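You operate a simulated robot arm through the tools that you are given. There is no shell and no other tool. Be economical: measure what you need, move in short steps, check, and stop when the job is done.

You are at the controls of a simulated robot arm. One attempt, no reset.

TASK
Undo the grey box's hand nut and store casting 92 in it.
Fine: then shut the lid and tighten the nut again; the other casting stays.

The check looks at the end state, three seconds after you hand in, the way a careful person would. Anything else that was tipped, shoved, dropped, spilled or broken makes it a failure. A push-on lid holds only when it is set on centred and level and pressed home; a screw cap is set on level and turned clockwise until tight.

THE ROBOT
A 7-joint arm with a two-finger parallel gripper, fixed in place. Base frame: the origin is at the foot of the arm, x ahead of it, y to its left, z up; the work surface is at about z = 80. Readings come in cm, rad, newtons and seconds.
With the tool pointing down near the work surface it reaches from about 30 to 70 cm from the base axis. Its first joint turns from -1.152 to 1.152 rad. Payload 1.57 kg.
The TCP is the grasp point between the finger pads, 3 cm short of the fingertips. In the tool frame z runs along the fingers and y along their closing line. The gripper opens to 11 cm. The fingers are 2.4 cm wide and 1.2 cm thick; the gripper's body (4.8 by 11.2 cm) begins 7.8 cm behind the TCP.
Orientation is told as [roll, pitch, yaw] about the base's x, y, z axes, in that order, counted from this pose: with the fingers straight down and closing along the base's y, the tool's x points along the base's -x, its y along +y and its z along -z.

THE INTERFACE
- The arm moves only by the tool step_arm. Its argument "moves" is a list of rows, each an object (a shift or turn left out is 0, a gripper value left out holds the last) with "hand": the finger opening in cm, from 0 to 11; "translation": the shift along the tool's x, y, z in cm, a list of three; "turn": the turn, a rotation vector about the tool's x, y, z in rad, a list of three. In form: [{"hand": hand, "translation": [x, y, z], "turn": [ax, ay, az]}, ...]. A call has 1 to 12 rows; each row shifts and turns the commanded pose from where the row before left it, along the tool's axes as they then stand. Rows are played at 5 a second. More than 5 cm and 0.15 rad between two rows, or a gripper value outside its range, and nothing of the call is played. Where a pose cannot be reached the arm comes as near as it can. A force on the tool above 80 N (or 10 N above the force at the start of the call, whichever is more), or a blocked arm, ends the call early, and 0.2 s more pass. Each finger travels about 10.8 cm/s and halts on what it meets, pressing with about 23 N; the grip force reading is that of the motor and also rises with nothing between the fingers. The clock runs only during rows and for 0.2 s after the last one: add rows that do not move to give the fingers time. The reply holds the time, the measured pose of the TCP, the force on the tool along the base axes, the opening and the grip force, in the units named above and with some noise, and new pictures: "pictures" is both (left out), scene, wrist or none.
- Cameras (640 x 400 px; columns grow to the right, rows downward): "scene" is fixed at [14.56, -37.84, 140.71]; the picture's right is [0.92, -0.39, 0.00], its down [-0.22, -0.52, -0.83] and it looks along [0.32, 0.76, -0.56] (base axes); focal length 361 px, centre (320, 200). "wrist" rides on the gripper at [-3.6, 0, -8] in the tool frame; the picture's right is [0.00, -1.00, 0.00], its down [0.97, 0.00, -0.24] and it looks along [0.24, 0.00, 0.97] (tool axes); focal length 218 px, centre (320, 200). There is no depth. A picture from a camera that has moved, and an enlarged one, comes with that camera's place and axes in the base frame and with its lens.
- enlarge(camera, box): a new picture of the part [left, top, right, bottom] of that camera's present view, enlarged. No time passes.
- hand_in(): hands the job in; it is judged then, once.

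Work in short steps. Places have to be worked out from the pictures, the camera data and where the tool is seen: move nearer, look again, correct. Check each grasp and each placing, and mend what went wrong. You have 120 turns and 150 pictures in all, those below and enlarged ones among them. Open the gripper and draw the arm clear of the work before you hand the job in, unless the task says otherwise; then end with one line.

The tools are called after "Call:" as name(argument=value, ...) on one line, values as JSON. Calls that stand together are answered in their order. step_arm: Moves the arm, as the interface text tells. Its arguments: {"type":"object","properties":{"moves":{"type":"array"},"pictures":{"type":"string","enum":["both","scene","wrist","none"]}},"required":["moves"]} The other tools are called the same way: enlarge (camera, box) takes an enlarged picture of a part of a camera's view; hand_in () hands the job in.

At the start:

```text
clock: 0.0
position: [32.8, 16.9, 116.18]
tool_rot: [-0.001, 0.0, 0.001]
wrist_force: [-0.3, -0.9, 1.0]
width: 11.02
grasp_force: 0.2
```

scene: 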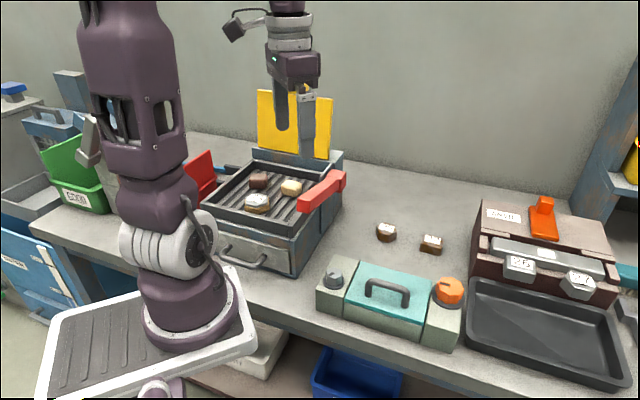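
wrist: 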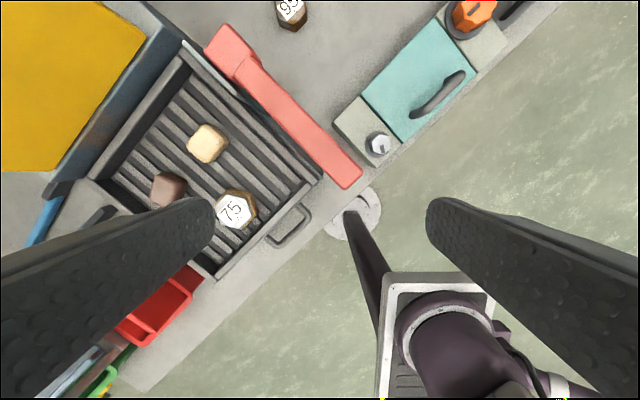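

The pictures show a grey box with a teal lid, an orange knob and two loose castings. I enlarge those to read the numbers and see how the nut works.

Call:
enlarge(camera="scene", box=[300, 210, 480, 350])

Call:
enlarge(camera="scene", box=[460, 180, 640, 390])

```text
2.86 times, centred on (390, 280) of scene
camera zoom: at [14.56, -37.84, 140.71], right [0.92, -0.39, 0.0], down [-0.22, -0.52, -0.83], along [0.32, 0.76, -0.56], focal length 1033 px, centre (120, -29)
```

zoom: 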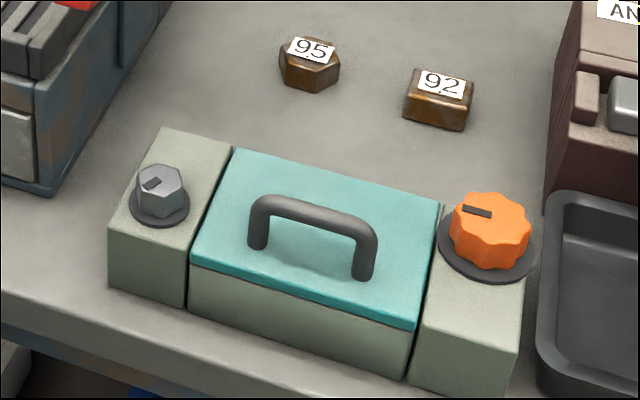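

```text
1.90 times, centred on (550, 285) of scene
camera zoom: at [14.56, -37.84, 140.71], right [0.92, -0.39, 0.0], down [-0.22, -0.52, -0.83], along [0.32, 0.76, -0.56], focal length 688 px, centre (-118, 38)
```

zoom: 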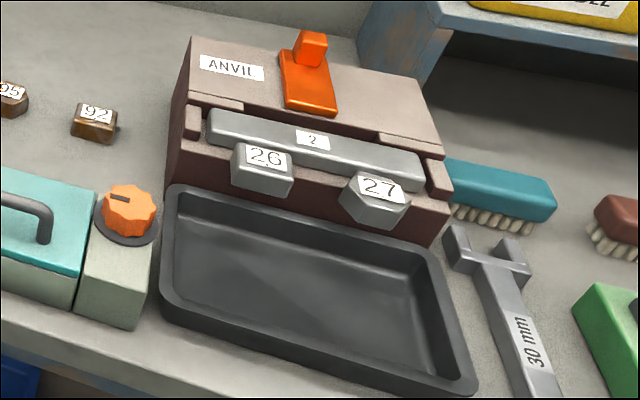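

The orange knob looks like the hand nut, at about (55,-4.5,88), casting 92 is at about (65,13) and the box top is near z=86. I move above the box at height for a top view.

Call:
step_arm(moves=[{"translation": [-3, -3.5, 0]}, {"translation": [-3, -3.5, 0]}, {"translation": [-3, -3.5, 0]}, {"translation": [-3, -3.5, 0]}, {"translation": [-1, -2, 2]}, {}])

```text
clock: 1.4
position: [46.07, 1.08, 114.33]
tool_rot: [-0.001, 0.001, 0.001]
wrist_force: [-0.4, 0.5, 0.6]
width: 10.98
grasp_force: 0.1
camera wrist: at [49.74, 1.05, 122.32], right [0.0, -1.0, 0.0], down [-0.97, 0.0, 0.24], along [-0.24, 0.0, -0.97], focal length 218 px, centre (320, 200)
```

scene: 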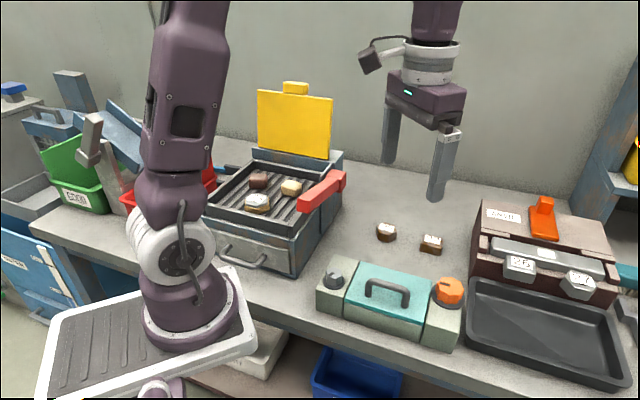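
wrist: 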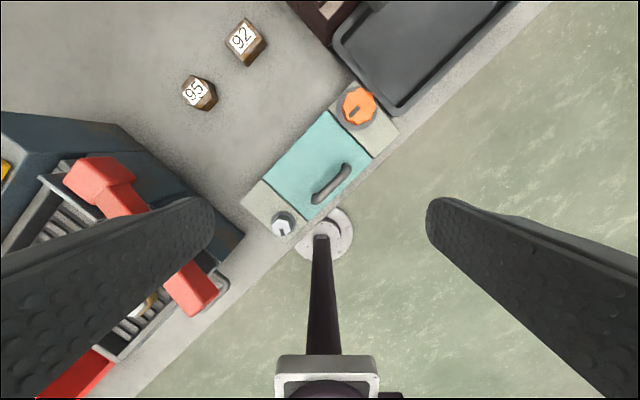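

Both cameras agree: knob at about (55.3,-4.5), handle centre about (44,-0.7). I enlarge for details of the box.

Call:
enlarge(camera="wrist", box=[220, 70, 420, 250])

Call:
enlarge(camera="wrist", box=[160, 0, 300, 120])

```text
2.22 times, centred on (320, 160) of wrist
camera zoom: at [49.74, 1.05, 122.32], right [0.0, -1.0, 0.0], down [-0.97, 0.0, 0.24], along [-0.24, 0.0, -0.97], focal length 485 px, centre (320, 289)
```

zoom: 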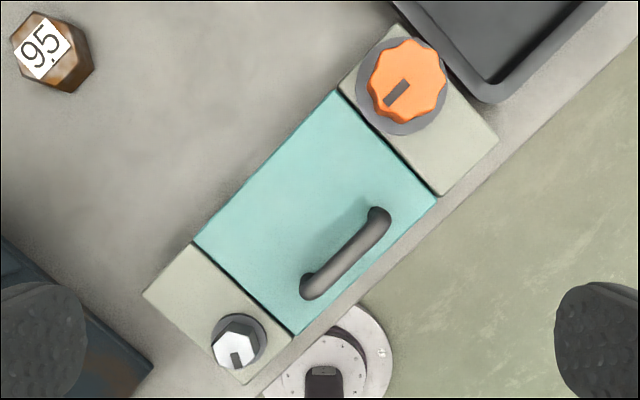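

```text
3.33 times, centred on (230, 60) of wrist
camera zoom: at [49.74, 1.05, 122.32], right [0.0, -1.0, 0.0], down [-0.97, 0.0, 0.24], along [-0.24, 0.0, -0.97], focal length 728 px, centre (620, 667)
```

zoom: 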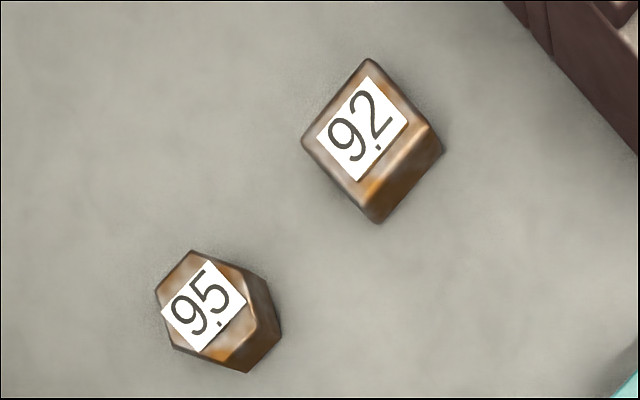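

The nut's washer overlaps the lid's back-right corner, and the handle sits near the front edge, so the lid is probably hinged at the back. I move above the nut and look again.

Call:
step_arm(moves=[{"translation": [-3, -2, 1]}, {"translation": [-3, -2, 3]}, {"translation": [-3.2, -1.6, 3]}, {"translation": [0, 0, 3]}, {"translation": [0, 0, 3]}, {}])

```text
clock: 2.8
position: [55.2, -4.67, 101.11]
tool_rot: [0.0, 0.0, 0.0]
wrist_force: [0.1, 0.1, 1.0]
width: 11.01
grasp_force: 0.1
camera wrist: at [58.88, -4.66, 109.07], right [0.0, -1.0, 0.0], down [-0.97, 0.0, 0.24], along [-0.24, 0.0, -0.97], focal length 218 px, centre (320, 200)
```

scene: 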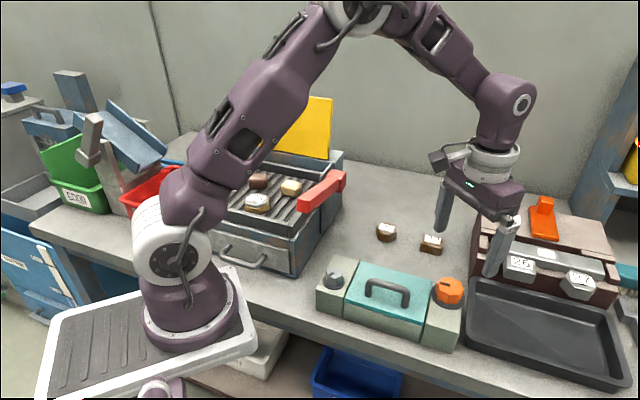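
wrist: 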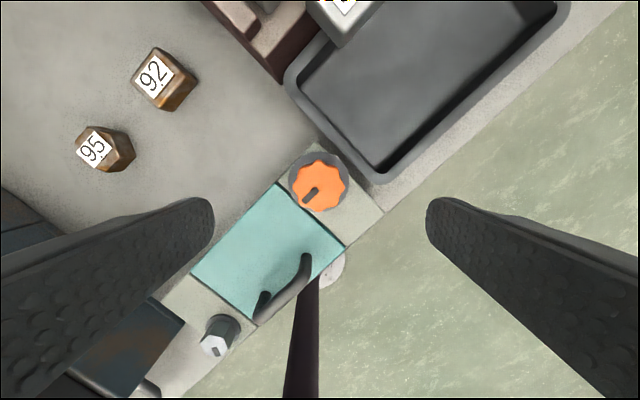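

The nut is centred under the tool at about (55.15,-4.66). I turn the tool clockwise 0.9 rad to gain unscrewing range, and lower it over the nut.

Call:
step_arm(moves=[{"turn": [0, 0, 0.15]}, {"turn": [0, 0, 0.15]}, {"turn": [0, 0, 0.15]}, {"turn": [0, 0, 0.15]}, {"turn": [0, 0, 0.15]}, {"turn": [0, 0, 0.15]}, {"translation": [0, 0, 3]}, {"translation": [0, 0, 3]}, {"translation": [0, 0, 2]}, {}])

```text
clock: 5.0
position: [55.14, -4.75, 93.33]
tool_rot: [-0.001, -0.001, -0.899]
wrist_force: [-0.7, -0.1, -0.2]
width: 10.98
grasp_force: 0.1
camera wrist: at [57.53, -7.49, 101.27], right [-0.78, -0.62, 0.0], down [-0.6, 0.76, 0.24], along [-0.15, 0.19, -0.97], focal length 218 px, centre (320, 200)
```

scene: 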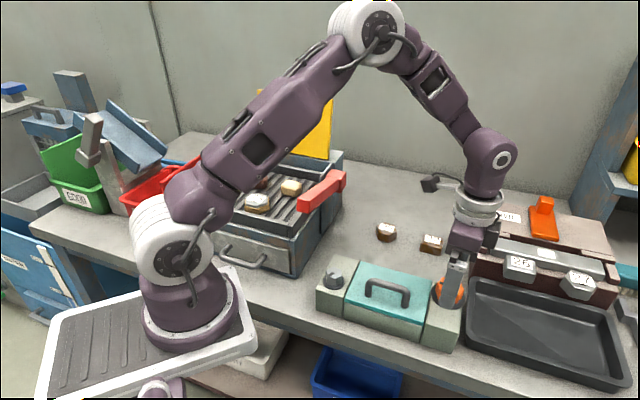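
wrist: 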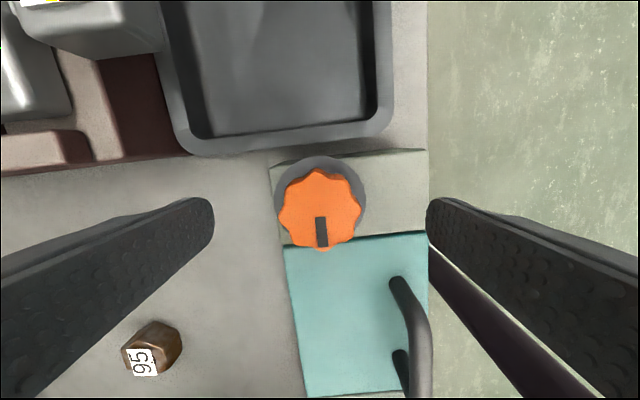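

The nut is still centred between the fingers. I lower to z≈90 and close.

Call:
step_arm(moves=[{"translation": [0, 0, 2]}, {"translation": [0, 0, 1.3]}, {}, {"hand": 6.5}, {"hand": 5}, {"hand": 3.5}, {}, {}])

```text
clock: 6.8
position: [55.18, -4.66, 89.98]
tool_rot: [0.001, 0.0, -0.901]
wrist_force: [-3.6, -3.4, -3.1]
width: 4.69
grasp_force: 44.2
camera wrist: at [57.54, -7.5, 97.94], right [-0.78, -0.62, 0.0], down [-0.6, 0.76, 0.24], along [-0.15, 0.19, -0.97], focal length 218 px, centre (320, 200)
```

scene: 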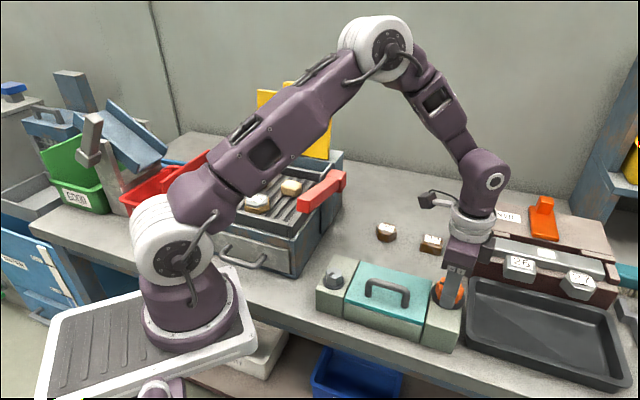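
wrist: 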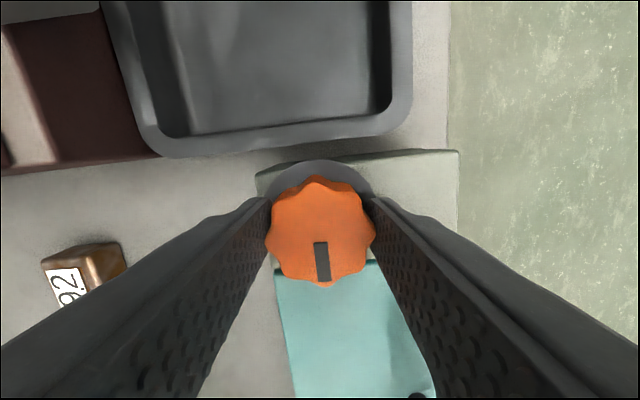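

The nut is gripped (4.7 cm). I turn it counter-clockwise 0.9 rad and watch the force and the mark.

Call:
step_arm(moves=[{"turn": [0, 0, -0.15]}, {"turn": [0, 0, -0.15]}, {"turn": [0, 0, -0.15]}, {"turn": [0, 0, -0.15]}, {"turn": [0, 0, -0.15]}, {"turn": [0, 0, -0.15]}, {}], pictures="wrist")

```text
clock: 8.4
position: [55.18, -4.64, 89.78]
tool_rot: [-0.002, -0.001, 0.003]
wrist_force: [18.8, 8.8, -12.5]
width: 4.66
grasp_force: 44.9
camera wrist: at [58.95, -4.51, 97.95], right [0.0, -1.0, 0.0], down [-0.97, 0.0, 0.24], along [-0.24, 0.0, -0.97], focal length 218 px, centre (320, 200)
```

wrist: 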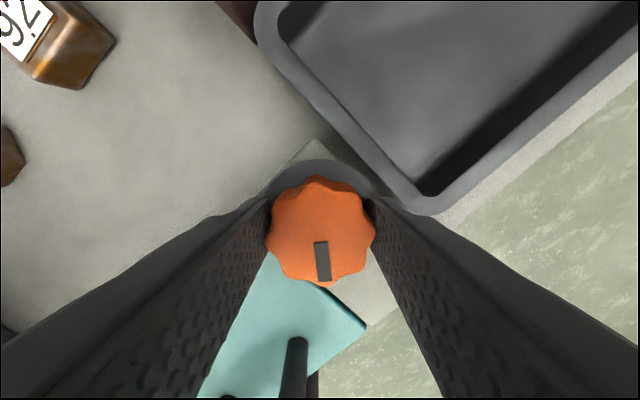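

The nut turns with the gripper (the mark follows). I keep turning another 1.05 rad.

Call:
step_arm(moves=[{"turn": [0, 0, -0.15]}, {"turn": [0, 0, -0.15]}, {"turn": [0, 0, -0.15]}, {"turn": [0, 0, -0.15]}, {"turn": [0, 0, -0.15]}, {"turn": [0, 0, -0.15]}, {"turn": [0, 0, -0.15]}, {}], pictures="wrist")

```text
clock: 10.2
position: [54.91, -4.85, 89.91]
tool_rot: [0.002, 0.002, 1.05]
wrist_force: [-9.9, 7.8, -1.2]
width: 4.59
grasp_force: 6.3
camera wrist: at [56.89, -1.6, 97.93], right [0.87, -0.5, 0.0], down [-0.48, -0.84, 0.24], along [-0.12, -0.21, -0.97], focal length 218 px, centre (320, 200)
```

wrist: 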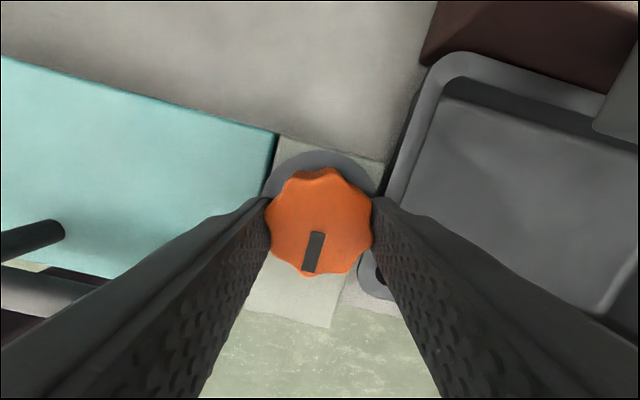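

The nut has turned nearly 2 rad with a little slip. I open and rise to see its state.

Call:
step_arm(moves=[{"hand": 8}, {"hand": 10}, {}, {"translation": [0, 0, -4]}, {"translation": [0, 0, -4]}, {}])

```text
clock: 11.6
position: [55.02, -4.62, 97.91]
tool_rot: [-0.002, 0.0, 1.05]
wrist_force: [0.0, -0.3, 1.1]
width: 9.99
grasp_force: 0.1
camera wrist: at [56.87, -1.37, 105.89], right [0.87, -0.5, 0.0], down [-0.48, -0.84, 0.24], along [-0.12, -0.21, -0.97], focal length 218 px, centre (320, 200)
```

scene: 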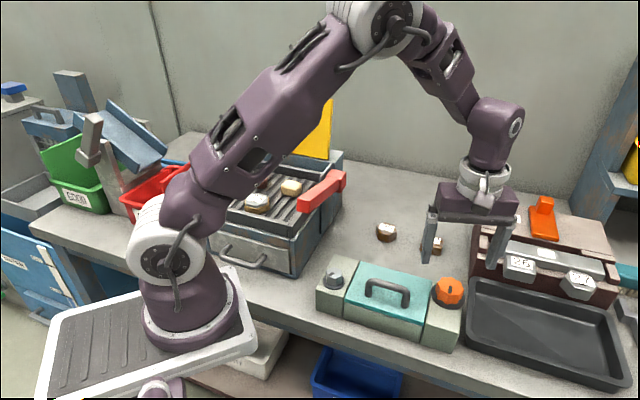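
wrist: 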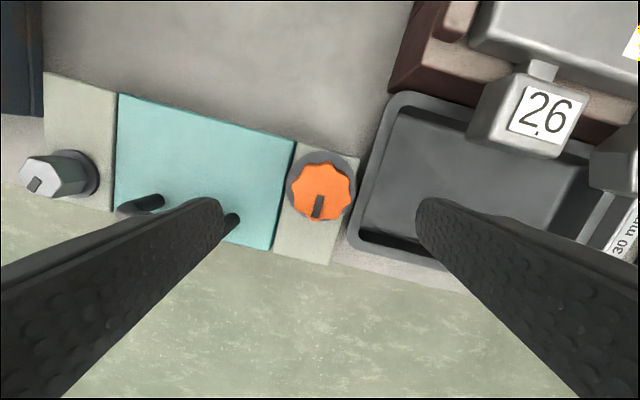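

The mark has moved by about 1.8 rad. I wind the tool back clockwise 1.95 rad, then regrip to unscrew further.

Call:
step_arm(moves=[{"turn": [0, 0, 0.15]}, {"turn": [0, 0, 0.15]}, {"turn": [0, 0, 0.15]}, {"turn": [0, 0, 0.15]}, {"turn": [0, 0, 0.15]}, {"turn": [0, 0, 0.15]}, {"turn": [0, 0, 0.15]}, {"turn": [0, 0, 0.15]}, {"turn": [0, 0, 0.15]}, {"turn": [0, 0, 0.15]}, {"turn": [0, 0, 0.15]}, {"turn": [0, 0, 0.15]}], pictures="none")

Call:
step_arm(moves=[{"turn": [0, 0, 0.15]}, {"translation": [0, 0, 4]}, {"translation": [0, 0, 3.9]}, {}, {"hand": 7}, {"hand": 5}, {"hand": 3.5}, {}, {}], pictures="wrist")

```text
clock: 14.2
position: [55.01, -4.76, 97.97]
tool_rot: [0.0, -0.001, -0.753]
wrist_force: [0.6, 0.3, 0.0]
width: 10.01
grasp_force: 0.1
```

```text
clock: 16.2
position: [55.27, -4.7, 89.86]
tool_rot: [-0.001, -0.002, -0.898]
wrist_force: [4.9, 2.2, -5.3]
width: 4.67
grasp_force: 45.0
camera wrist: at [57.48, -7.41, 97.93], right [-0.78, -0.62, 0.0], down [-0.6, 0.76, 0.24], along [-0.15, 0.19, -0.97], focal length 218 px, centre (320, 200)
```

wrist: 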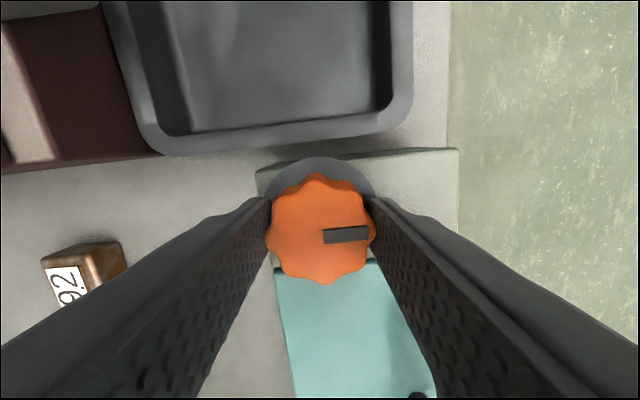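

The net nut rotation is about 1.6 rad. I turn 0.6 rad further to see whether it moves freely or is at a stop.

Call:
step_arm(moves=[{"turn": [0, 0, -0.1]}, {"turn": [0, 0, -0.1]}, {"turn": [0, 0, -0.1]}, {"turn": [0, 0, -0.1]}, {"turn": [0, 0, -0.1]}, {"turn": [0, 0, -0.1]}, {}], pictures="wrist")

```text
clock: 17.8
position: [54.99, -4.62, 90.02]
tool_rot: [0.0, -0.001, -0.298]
wrist_force: [7.6, 6.3, -4.6]
width: 4.51
grasp_force: 45.1
camera wrist: at [58.68, -5.6, 98.07], right [-0.29, -0.96, 0.0], down [-0.93, 0.28, 0.24], along [-0.23, 0.07, -0.97], focal length 218 px, centre (320, 200)
```

wrist: 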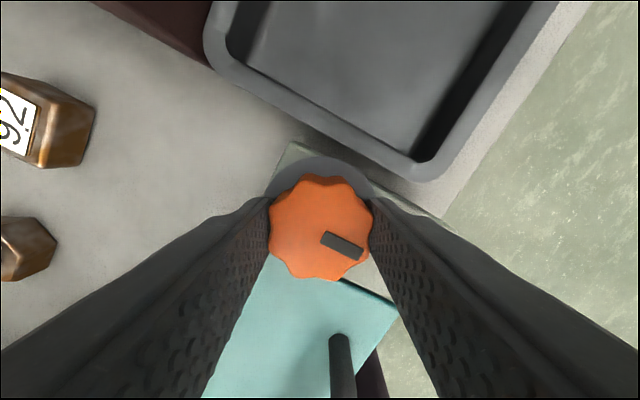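

The nut now slips in the fingers (mark moved 0.5 rad relative to gripper), so it is at its open stop. I release and go above the handle with yaw -0.785.

Call:
step_arm(moves=[{"hand": 8}, {"hand": 10}, {"translation": [0, 0, -4]}, {"translation": [0, 0, -4], "turn": [0, 0, 0.15]}, {"turn": [0, 0, 0.15]}, {"turn": [0, 0, 0.15]}, {"turn": [0, 0, 0.037]}, {"translation": [3.5, -4.5, -2]}, {"translation": [3.5, -1, 0]}, {"translation": [3.7, 0, 0]}, {}])

```text
refused: row 8 steps farther than a row can; nothing moved
```

One row was too long, so I split it.

Call:
step_arm(moves=[{"hand": 8}, {"hand": 10}, {"translation": [0, 0, -4]}, {"translation": [0, 0, -4], "turn": [0, 0, 0.15]}, {"turn": [0, 0, 0.15]}, {"turn": [0, 0, 0.15]}, {"turn": [0, 0, 0.037]}, {"translation": [3.5, -2.5, -2]}, {"translation": [3.5, -2.5, 0]}, {"translation": [3.5, 0, 0]}, {}])

```text
clock: 20.2
position: [44.04, -0.88, 100.25]
tool_rot: [0.001, -0.001, -0.786]
wrist_force: [-0.8, 0.0, 0.5]
width: 10.02
grasp_force: 0.1
camera wrist: at [46.62, -3.2, 108.27], right [-0.71, -0.71, 0.0], down [-0.69, 0.69, 0.24], along [-0.17, 0.17, -0.97], focal length 218 px, centre (320, 200)
```

scene: 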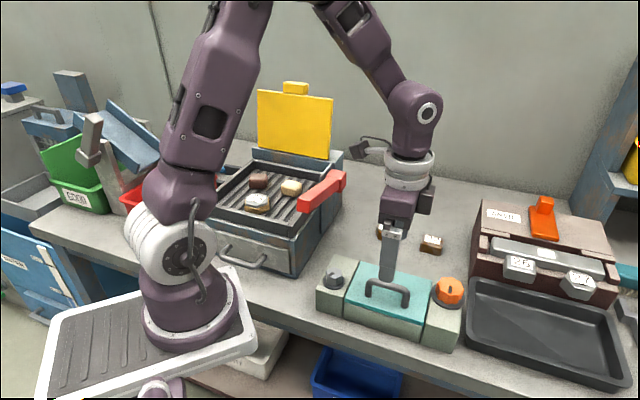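
wrist: 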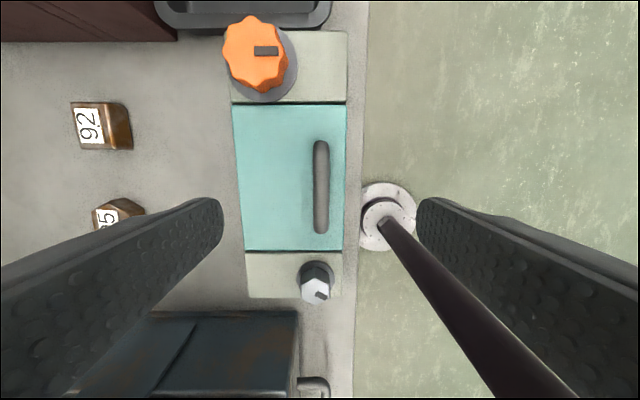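

The tool is lined up with the handle bar (top about z=90.3). I lower to z≈90 with a 4 cm opening, and close on the bar.

Call:
step_arm(moves=[{"hand": 4, "translation": [0, 0.1, 3]}, {"translation": [0, 0, 3]}, {"translation": [0, 0, 2.5]}, {"translation": [0, 0, 1.7]}, {}, {"hand": 2}, {"hand": 0.3}, {}, {}])

```text
clock: 22.2
position: [43.99, -0.87, 89.83]
tool_rot: [-0.003, 0.001, -0.788]
wrist_force: [-8.8, -11.1, 5.6]
width: 1.35
grasp_force: 29.7
camera wrist: at [46.64, -3.3, 97.86], right [-0.71, -0.71, 0.0], down [-0.69, 0.69, 0.24], along [-0.17, 0.17, -0.97], focal length 218 px, centre (320, 200)
```

scene: 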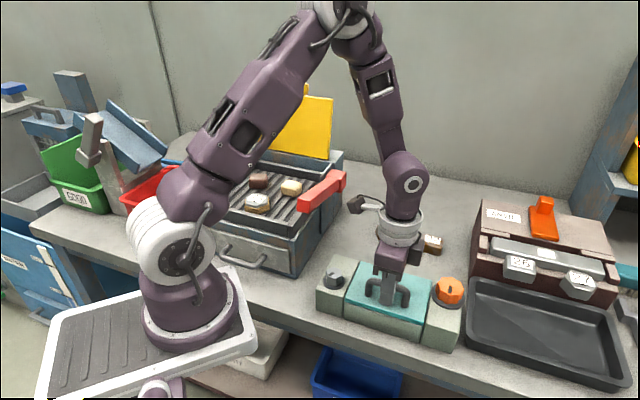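
wrist: 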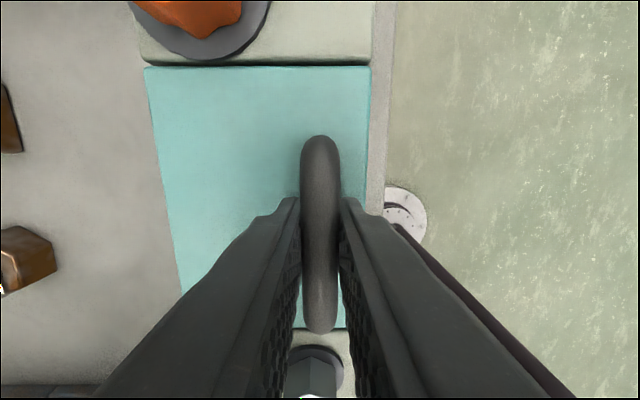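

The bar is held (1.35 cm). I lift 0.6 cm with a slight backward component and see whether the lid swings or lifts.

Call:
step_arm(moves=[{"translation": [0, 0.1, -0.3]}, {"translation": [0, 0.15, -0.3]}, {}])

```text
clock: 23.0
position: [44.31, -0.55, 90.39]
tool_rot: [0.001, 0.0, -0.785]
wrist_force: [-7.7, -5.5, 4.1]
width: 1.37
grasp_force: 30.3
camera wrist: at [46.91, -3.02, 98.51], right [-0.71, -0.71, 0.0], down [-0.69, 0.69, 0.24], along [-0.17, 0.17, -0.97], focal length 218 px, centre (320, 200)
```

scene: 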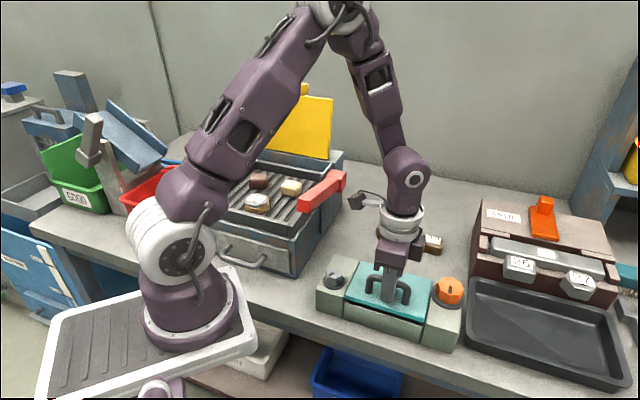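
wrist: 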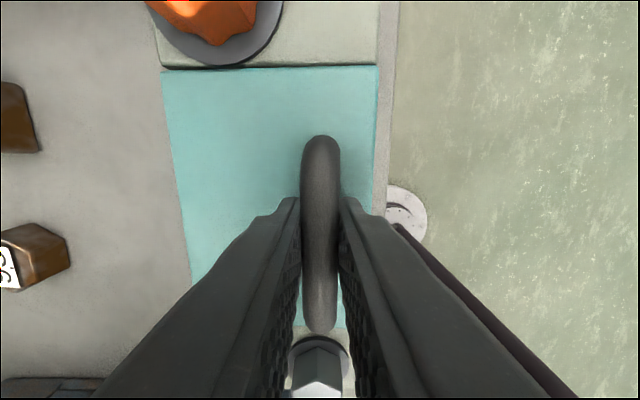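

Call:
enlarge(camera="scene", box=[300, 220, 480, 350])

```text
3.08 times, centred on (390, 285) of scene
camera zoom: at [14.53, -37.85, 140.71], right [0.92, -0.39, 0.0], down [-0.22, -0.52, -0.83], along [0.32, 0.76, -0.56], focal length 1112 px, centre (105, -62)
```

zoom: 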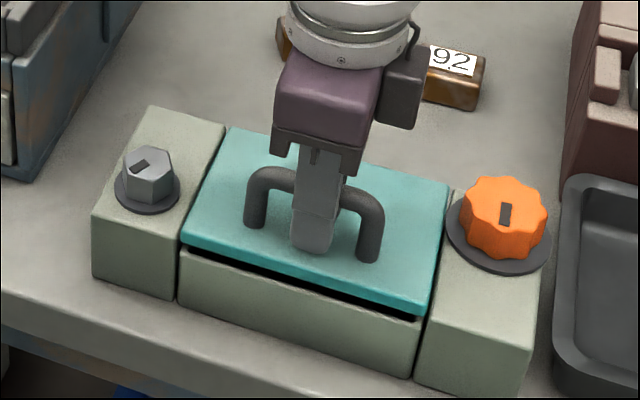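

The front gap shows the lid is hinged at the back. To swing it with a vertical tool I want the bar near the fingertips, so I set it down, and regrip 1.6 cm higher.

Call:
step_arm(moves=[{"translation": [0, -0.1, 0.3]}, {"translation": [0, -0.1, 0.3]}, {"hand": 2.5}, {"hand": 2.5}, {"translation": [0, 0, -1.6]}, {"hand": 1.5}, {"hand": 0.3}, {}, {}, {"translation": [0, 0.15, -0.5]}, {"translation": [0, 0.2, -0.5]}, {}], pictures="scene")

```text
clock: 25.6
position: [44.58, -0.36, 92.44]
tool_rot: [0.002, 0.001, -0.784]
wrist_force: [-4.0, 7.7, -4.0]
width: 1.37
grasp_force: 30.4
```

scene: 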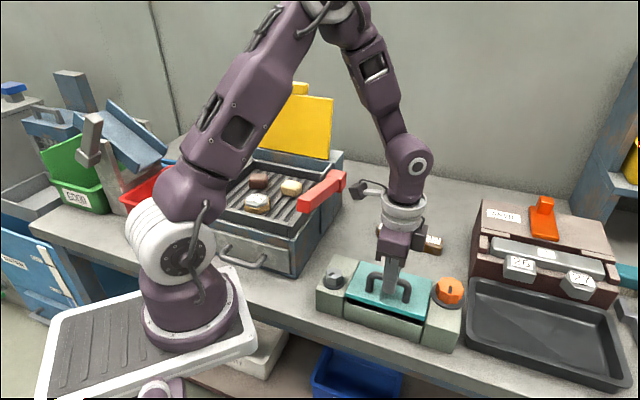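

The lid follows. I continue along the hinge arc (radius about 9 cm) with the tool vertical.

Call:
step_arm(moves=[{"translation": [0, 0.71, -1.02]}, {"translation": [0, 0.86, -0.92]}, {"translation": [0, 0.97, -0.78]}, {"translation": [0, 1.07, -0.64]}, {}])

```text
clock: 26.8
position: [46.94, 1.86, 95.81]
tool_rot: [-0.001, -0.001, -0.787]
wrist_force: [-5.7, -4.2, 9.0]
width: 1.36
grasp_force: 30.6
camera wrist: at [49.58, -0.63, 103.84], right [-0.71, -0.71, 0.0], down [-0.69, 0.69, 0.24], along [-0.17, 0.17, -0.97], focal length 218 px, centre (320, 200)
```

scene: 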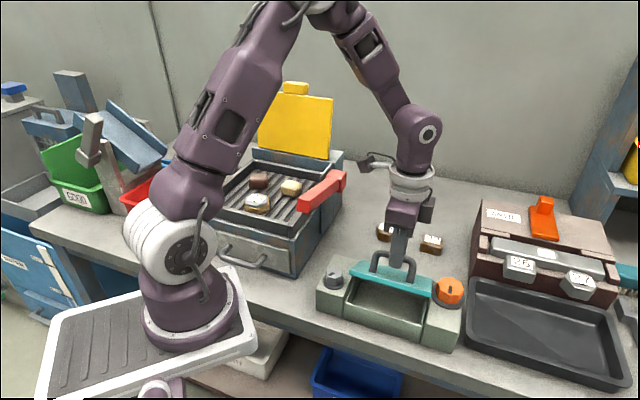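
wrist: 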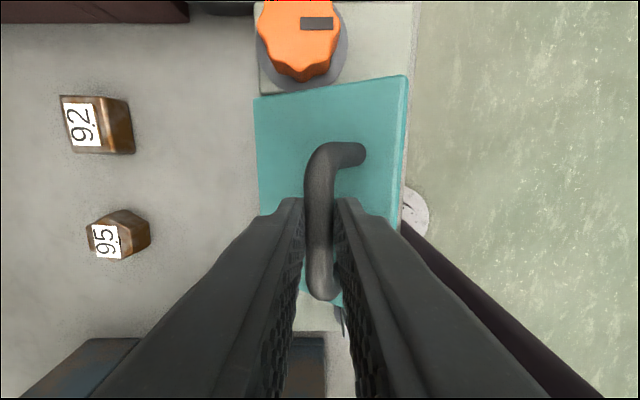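

Working well, with the lid about 40° open. I continue the arc.

Call:
step_arm(moves=[{"translation": [0, 1.15, -0.49]}, {"translation": [0, 1.2, -0.33]}, {"translation": [0, 1.24, -0.15]}, {"translation": [0, 1.25, 0.02]}, {}])

```text
clock: 28.0
position: [50.61, 5.47, 96.79]
tool_rot: [-0.001, -0.003, -0.786]
wrist_force: [5.2, -7.1, -3.0]
width: 1.38
grasp_force: 30.5
camera wrist: at [53.17, 2.99, 104.78], right [-0.71, -0.71, 0.0], down [-0.69, 0.69, 0.24], along [-0.17, 0.17, -0.97], focal length 218 px, centre (320, 200)
```

scene: 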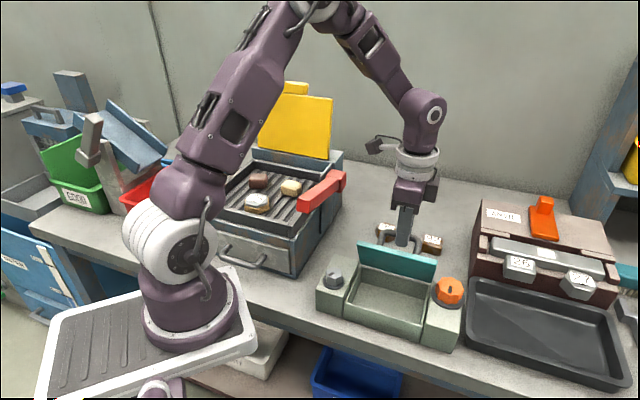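
wrist: 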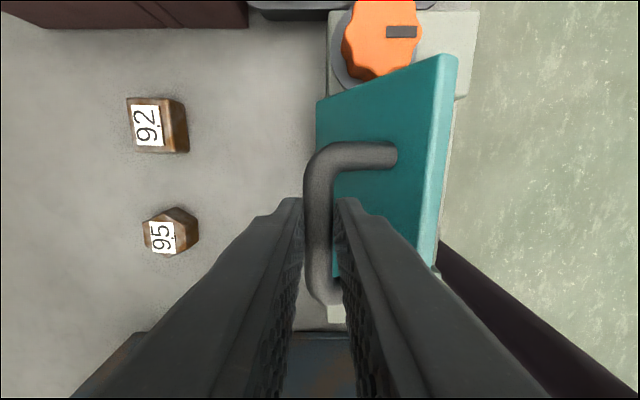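

Now the lid is at about 70°. I continue past vertical in smaller pieces, watching for a stop.

Call:
step_arm(moves=[{"translation": [0, 1.23, 0.2]}, {"translation": [0, 1.2, 0.36]}, {"translation": [0, 1.13, 0.53]}, {}])

```text
clock: 29.0
position: [53.07, 8.03, 95.66]
tool_rot: [0.002, -0.002, -0.785]
wrist_force: [10.9, -4.6, 10.2]
width: 1.38
grasp_force: 30.1
camera wrist: at [55.62, 5.53, 103.73], right [-0.71, -0.71, 0.0], down [-0.69, 0.69, 0.24], along [-0.17, 0.17, -0.97], focal length 218 px, centre (320, 200)
```

scene: 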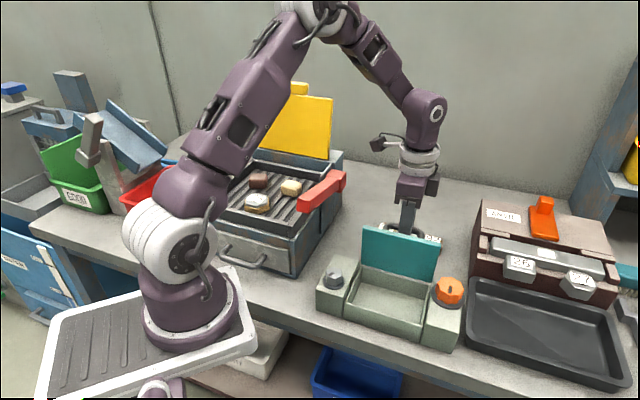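
wrist: 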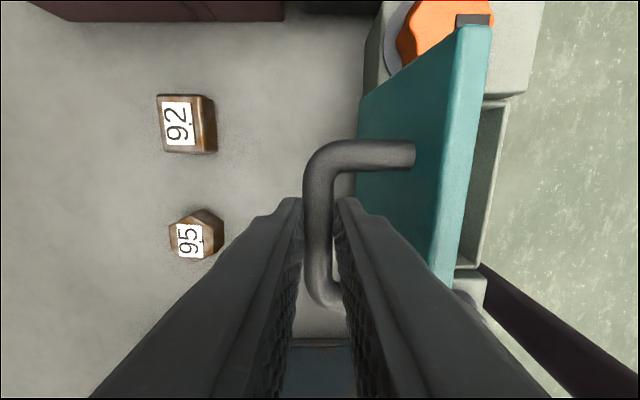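

Just about vertical. Two more steps, to see whether a stop is reached.

Call:
step_arm(moves=[{"translation": [0, 1.05, 0.68]}, {"translation": [0, 0.94, 0.82]}, {}])

```text
clock: 29.8
position: [54.41, 9.53, 94.16]
tool_rot: [0.004, -0.003, -0.786]
wrist_force: [17.8, 0.3, 15.0]
width: 1.38
grasp_force: 30.1
camera wrist: at [57.06, 7.01, 102.26], right [-0.71, -0.71, 0.0], down [-0.69, 0.69, 0.24], along [-0.17, 0.17, -0.97], focal length 218 px, centre (320, 200)
```

scene: 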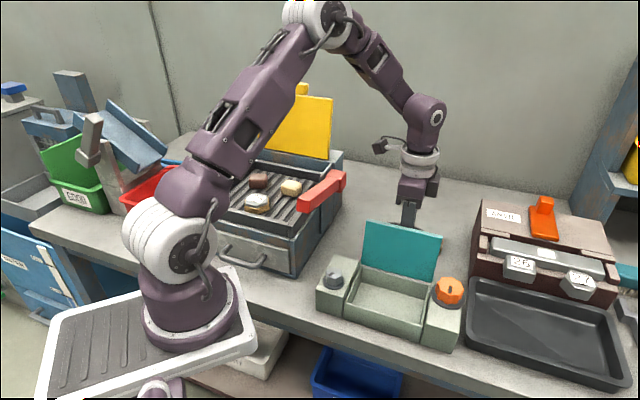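
wrist: 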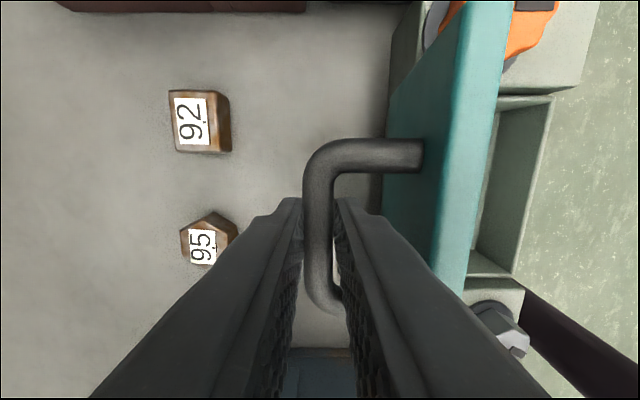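

The lid is about 100° open and force is rising, suggesting a stop. I open slightly (bar stays caged) to see whether the lid rests there.

Call:
step_arm(moves=[{"hand": 3}, {}, {}, {}])

```text
clock: 30.8
position: [54.39, 9.43, 94.22]
tool_rot: [0.001, 0.0, -0.785]
wrist_force: [0.0, -0.3, -0.5]
width: 2.99
grasp_force: 0.1
camera wrist: at [56.96, 6.95, 102.21], right [-0.71, -0.71, 0.0], down [-0.69, 0.69, 0.24], along [-0.17, 0.17, -0.97], focal length 218 px, centre (320, 200)
```

scene: 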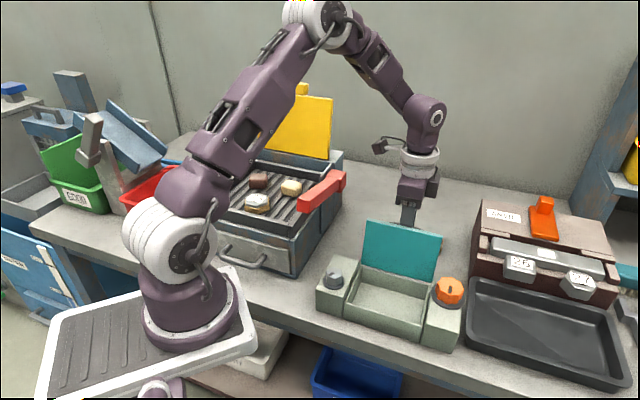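
wrist: 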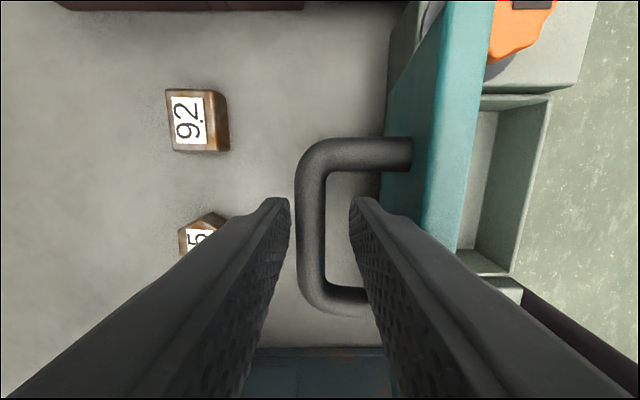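

The lid rests on its own with zero force on the tool. I withdraw straight up and head toward casting 92.

Call:
step_arm(moves=[{"translation": [0, 0, -2]}, {"translation": [0, 0, -3]}, {"translation": [0, 0, -4]}, {"translation": [0, 2, -1]}, {}, {}])

```text
clock: 32.2
position: [55.78, 10.89, 104.16]
tool_rot: [0.0, 0.0, -0.786]
wrist_force: [0.4, -0.8, -0.3]
width: 2.98
grasp_force: 0.0
camera wrist: at [58.36, 8.46, 112.21], right [-0.71, -0.71, 0.0], down [-0.69, 0.69, 0.24], along [-0.17, 0.17, -0.97], focal length 218 px, centre (320, 200)
```

scene: 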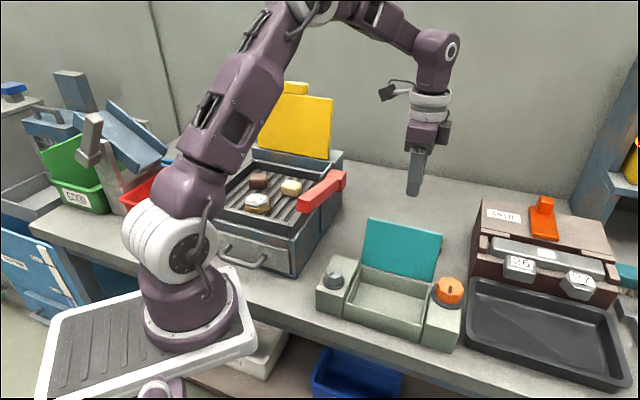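
wrist: 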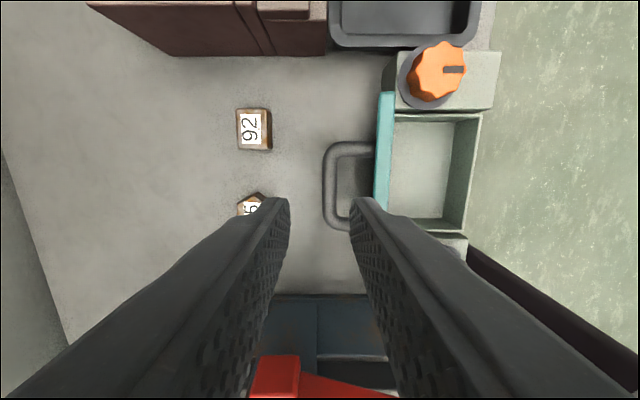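

The lid stays open. Casting 92 is at about (66.1,13.1), its sides aligned with the present yaw. I move above it with a 7 cm opening.

Call:
step_arm(moves=[{"hand": 7, "translation": [-2.5, 3.5, 0]}, {"translation": [-2, 3.5, 1]}, {"translation": [-1.2, 1.8, 4]}, {"translation": [0, 0, 4]}, {}])

```text
clock: 33.4
position: [65.92, 13.16, 95.23]
tool_rot: [-0.001, 0.002, -0.784]
wrist_force: [0.2, 0.0, 0.2]
width: 7.02
grasp_force: 0.0
camera wrist: at [68.67, 10.6, 103.37], right [-0.71, -0.71, 0.0], down [-0.69, 0.69, 0.24], along [-0.17, 0.17, -0.97], focal length 218 px, centre (320, 200)
```

scene: 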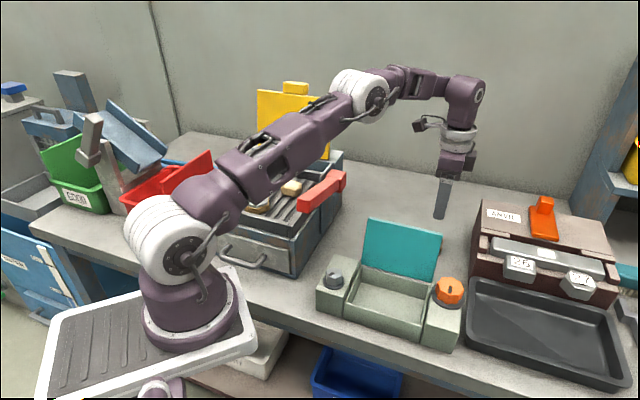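
wrist: 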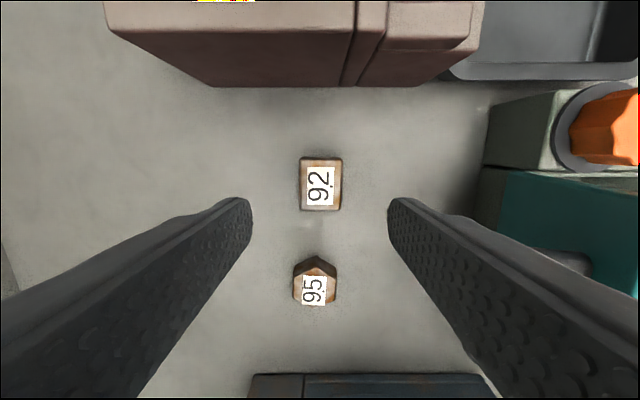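

The casting is centred between the fingers. I descend to z≈83.4 in steps.

Call:
step_arm(moves=[{"translation": [0, 0.1, 3]}, {"translation": [0, 0, 3]}, {"translation": [0, 0, 3]}, {"translation": [0, 0, 1.7]}, {}])

```text
clock: 34.6
position: [66.29, 13.19, 84.51]
tool_rot: [0.0, 0.0, -0.786]
wrist_force: [-0.3, -0.2, 0.1]
width: 7.01
grasp_force: 0.0
camera wrist: at [68.79, 10.68, 92.51], right [-0.71, -0.71, 0.0], down [-0.69, 0.69, 0.24], along [-0.17, 0.17, -0.97], focal length 218 px, centre (320, 200)
```

scene: 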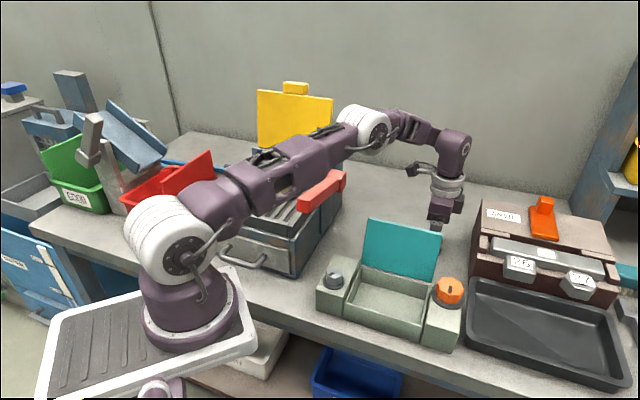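
wrist: 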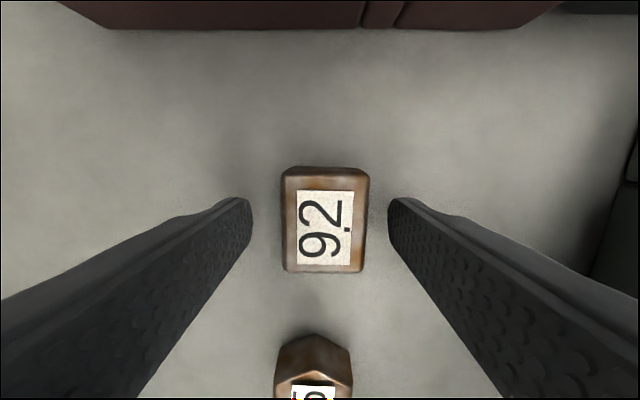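

Aligned. I go down the last 1.1 cm and close.

Call:
step_arm(moves=[{"translation": [0.1, 0, 1.1]}, {}, {"hand": 5}, {"hand": 3}, {"hand": 2}, {}, {}], pictures="wrist")

```text
clock: 36.2
position: [66.03, 13.04, 83.51]
tool_rot: [0.0, -0.001, -0.787]
wrist_force: [-0.4, -1.2, 0.1]
width: 4.16
grasp_force: 23.0
camera wrist: at [68.71, 10.7, 91.49], right [-0.71, -0.71, 0.0], down [-0.69, 0.69, 0.24], along [-0.17, 0.17, -0.97], focal length 218 px, centre (320, 200)
```

wrist: 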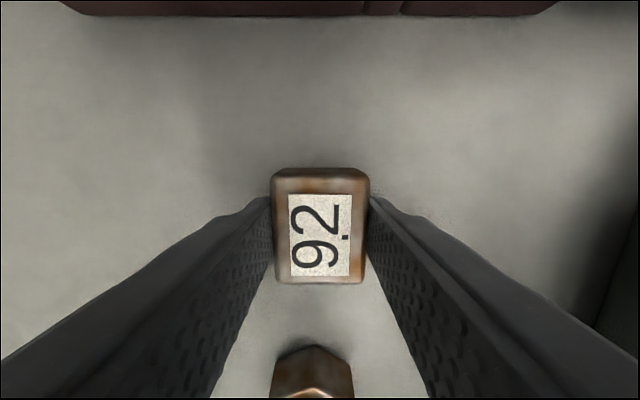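

Casting 92 is gripped (4.16 cm). I lift it to z≈105, well above the open lid.

Call:
step_arm(moves=[{"translation": [0, 0, -1.5]}, {"translation": [0, 0, -4]}, {"translation": [0, 0, -4]}, {"translation": [0, 0, -4]}, {"translation": [0, 0, -4]}, {"translation": [0, 0, -4]}, {}], pictures="both")

```text
clock: 37.8
position: [65.84, 13.15, 103.47]
tool_rot: [-0.017, 0.007, -0.787]
wrist_force: [-0.3, -0.1, -0.7]
width: 2.01
grasp_force: 0.0
out of reach, approached as far as the arm can: row 6
camera wrist: at [68.63, 10.7, 111.52], right [-0.71, -0.71, 0.02], down [-0.68, 0.69, 0.25], along [-0.19, 0.16, -0.97], focal length 218 px, centre (320, 200)
```

scene: 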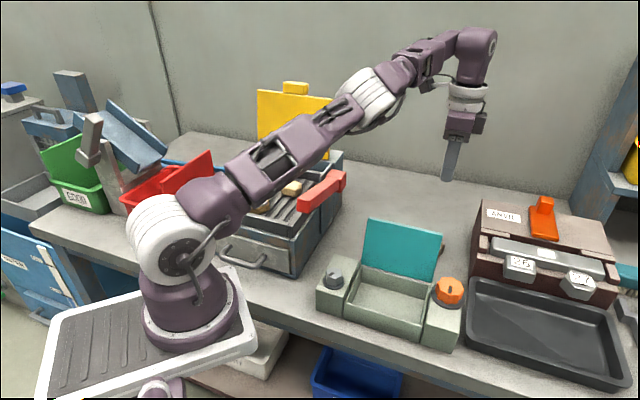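
wrist: 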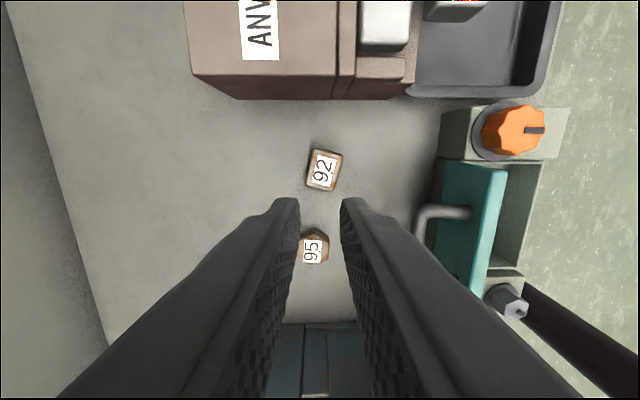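

The casting slipped out and lies on the table, slightly turned but upright. I go back down and look closer.

Call:
step_arm(moves=[{"hand": 8, "translation": [0, 0, 3]}, {"translation": [0, 0, 3]}, {"translation": [0, 0, 2]}, {}], pictures="wrist")

Call:
enlarge(camera="wrist", box=[240, 130, 400, 290])

Call:
enlarge(camera="scene", box=[360, 200, 480, 280])

```text
clock: 38.8
position: [66.21, 13.29, 96.78]
tool_rot: [0.0, -0.001, -0.788]
wrist_force: [-0.3, 0.4, 0.0]
width: 8.01
grasp_force: 0.2
camera wrist: at [68.86, 10.74, 104.78], right [-0.71, -0.71, 0.0], down [-0.69, 0.69, 0.24], along [-0.17, 0.17, -0.97], focal length 218 px, centre (320, 200)
```

wrist: 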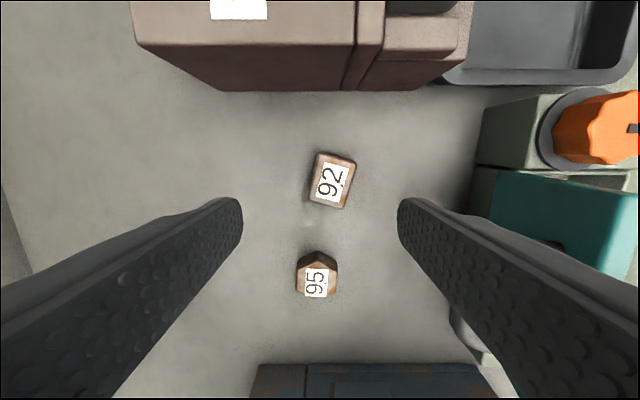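

```text
2.50 times, centred on (320, 210) of wrist
camera zoom: at [68.86, 10.74, 104.78], right [-0.71, -0.71, 0.0], down [-0.69, 0.69, 0.24], along [-0.17, 0.17, -0.97], focal length 546 px, centre (320, 175)
```

zoom: 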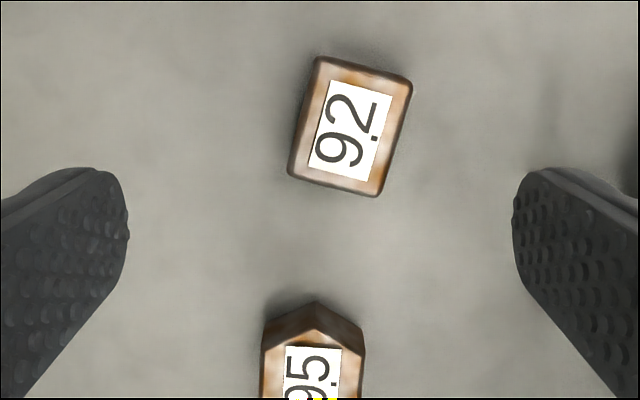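

```text
5.00 times, centred on (420, 240) of scene
camera zoom: at [14.56, -37.84, 140.71], right [0.92, -0.39, 0.0], down [-0.22, -0.52, -0.83], along [0.32, 0.76, -0.56], focal length 1807 px, centre (-180, 0)
```

zoom: 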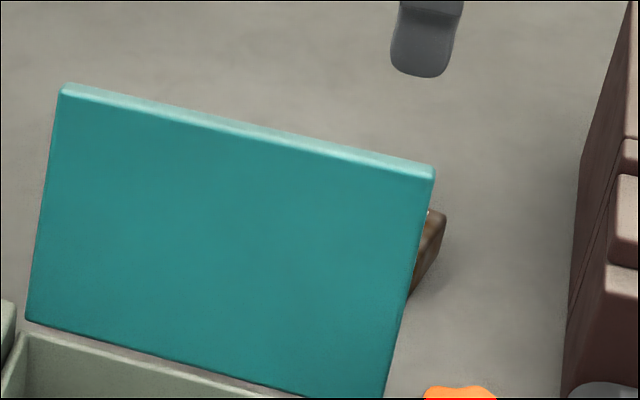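

Casting 92 lies flat, turned about 14° clockwise, at about (65.5,12.3). I re-centre, turn 0.25 rad and descend with the fingertips close to the table.

Call:
step_arm(moves=[{"hand": 7, "translation": [-0.16, -1.2, 0]}, {"turn": [0, 0, 0.125], "translation": [0, 0, 3]}, {"turn": [0, 0, 0.125], "translation": [0, 0, 3]}, {"translation": [0, 0, 3]}, {"translation": [0, 0, 2.5]}, {}], pictures="wrist")

```text
clock: 40.2
position: [65.29, 12.19, 85.31]
tool_rot: [0.0, 0.001, -1.036]
wrist_force: [1.2, 0.8, -0.5]
width: 7.03
grasp_force: 0.0
camera wrist: at [67.19, 9.19, 93.4], right [-0.86, -0.51, 0.0], down [-0.49, 0.84, 0.24], along [-0.12, 0.21, -0.97], focal length 218 px, centre (320, 200)
```

wrist: 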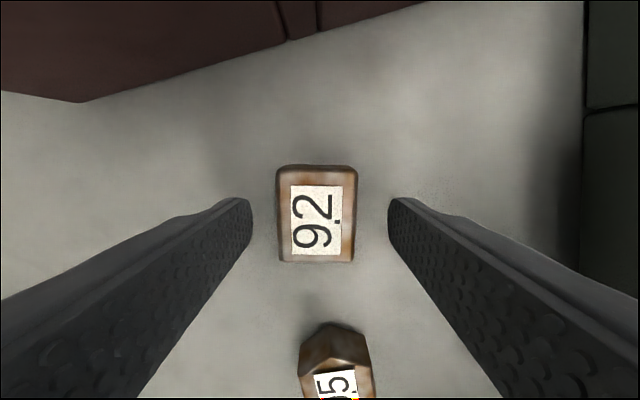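

Well aligned. I lower to z≈83.2, close and wait longer for the grip to build.

Call:
step_arm(moves=[{"translation": [0, 0, 1.2]}, {"translation": [0, 0, 0.9]}, {}, {"hand": 5}, {"hand": 3}, {"hand": 0}, {}, {}, {}, {}], pictures="none")

Call:
step_arm(moves=[{"translation": [0, 0, -0.2]}, {"translation": [0, 0, -0.3]}, {"translation": [0, 0, -0.4]}, {"translation": [0, 0, -0.5]}, {}], pictures="both")

```text
clock: 42.4
position: [65.18, 12.35, 83.33]
tool_rot: [0.0, 0.001, -1.038]
wrist_force: [-0.4, 0.2, 0.3]
width: 4.16
grasp_force: 23.3
```

```text
clock: 43.6
position: [65.32, 12.28, 84.56]
tool_rot: [0.0, 0.0, -1.034]
wrist_force: [0.1, 0.0, -1.3]
width: 4.15
grasp_force: 23.2
camera wrist: at [67.22, 9.21, 92.64], right [-0.86, -0.51, 0.0], down [-0.49, 0.84, 0.24], along [-0.12, 0.21, -0.97], focal length 218 px, centre (320, 200)
```

scene: 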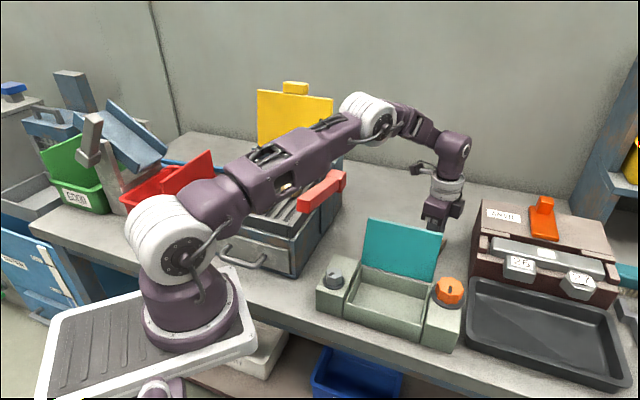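
wrist: 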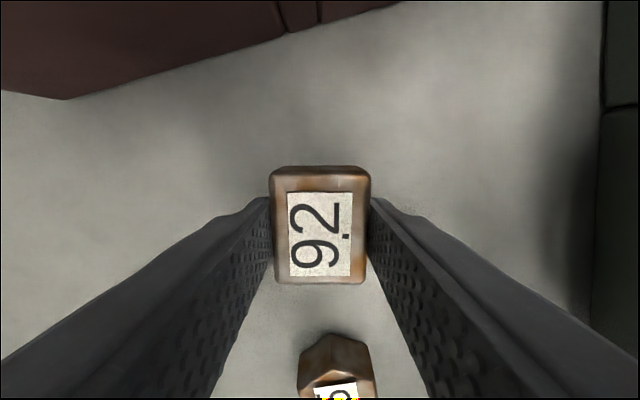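

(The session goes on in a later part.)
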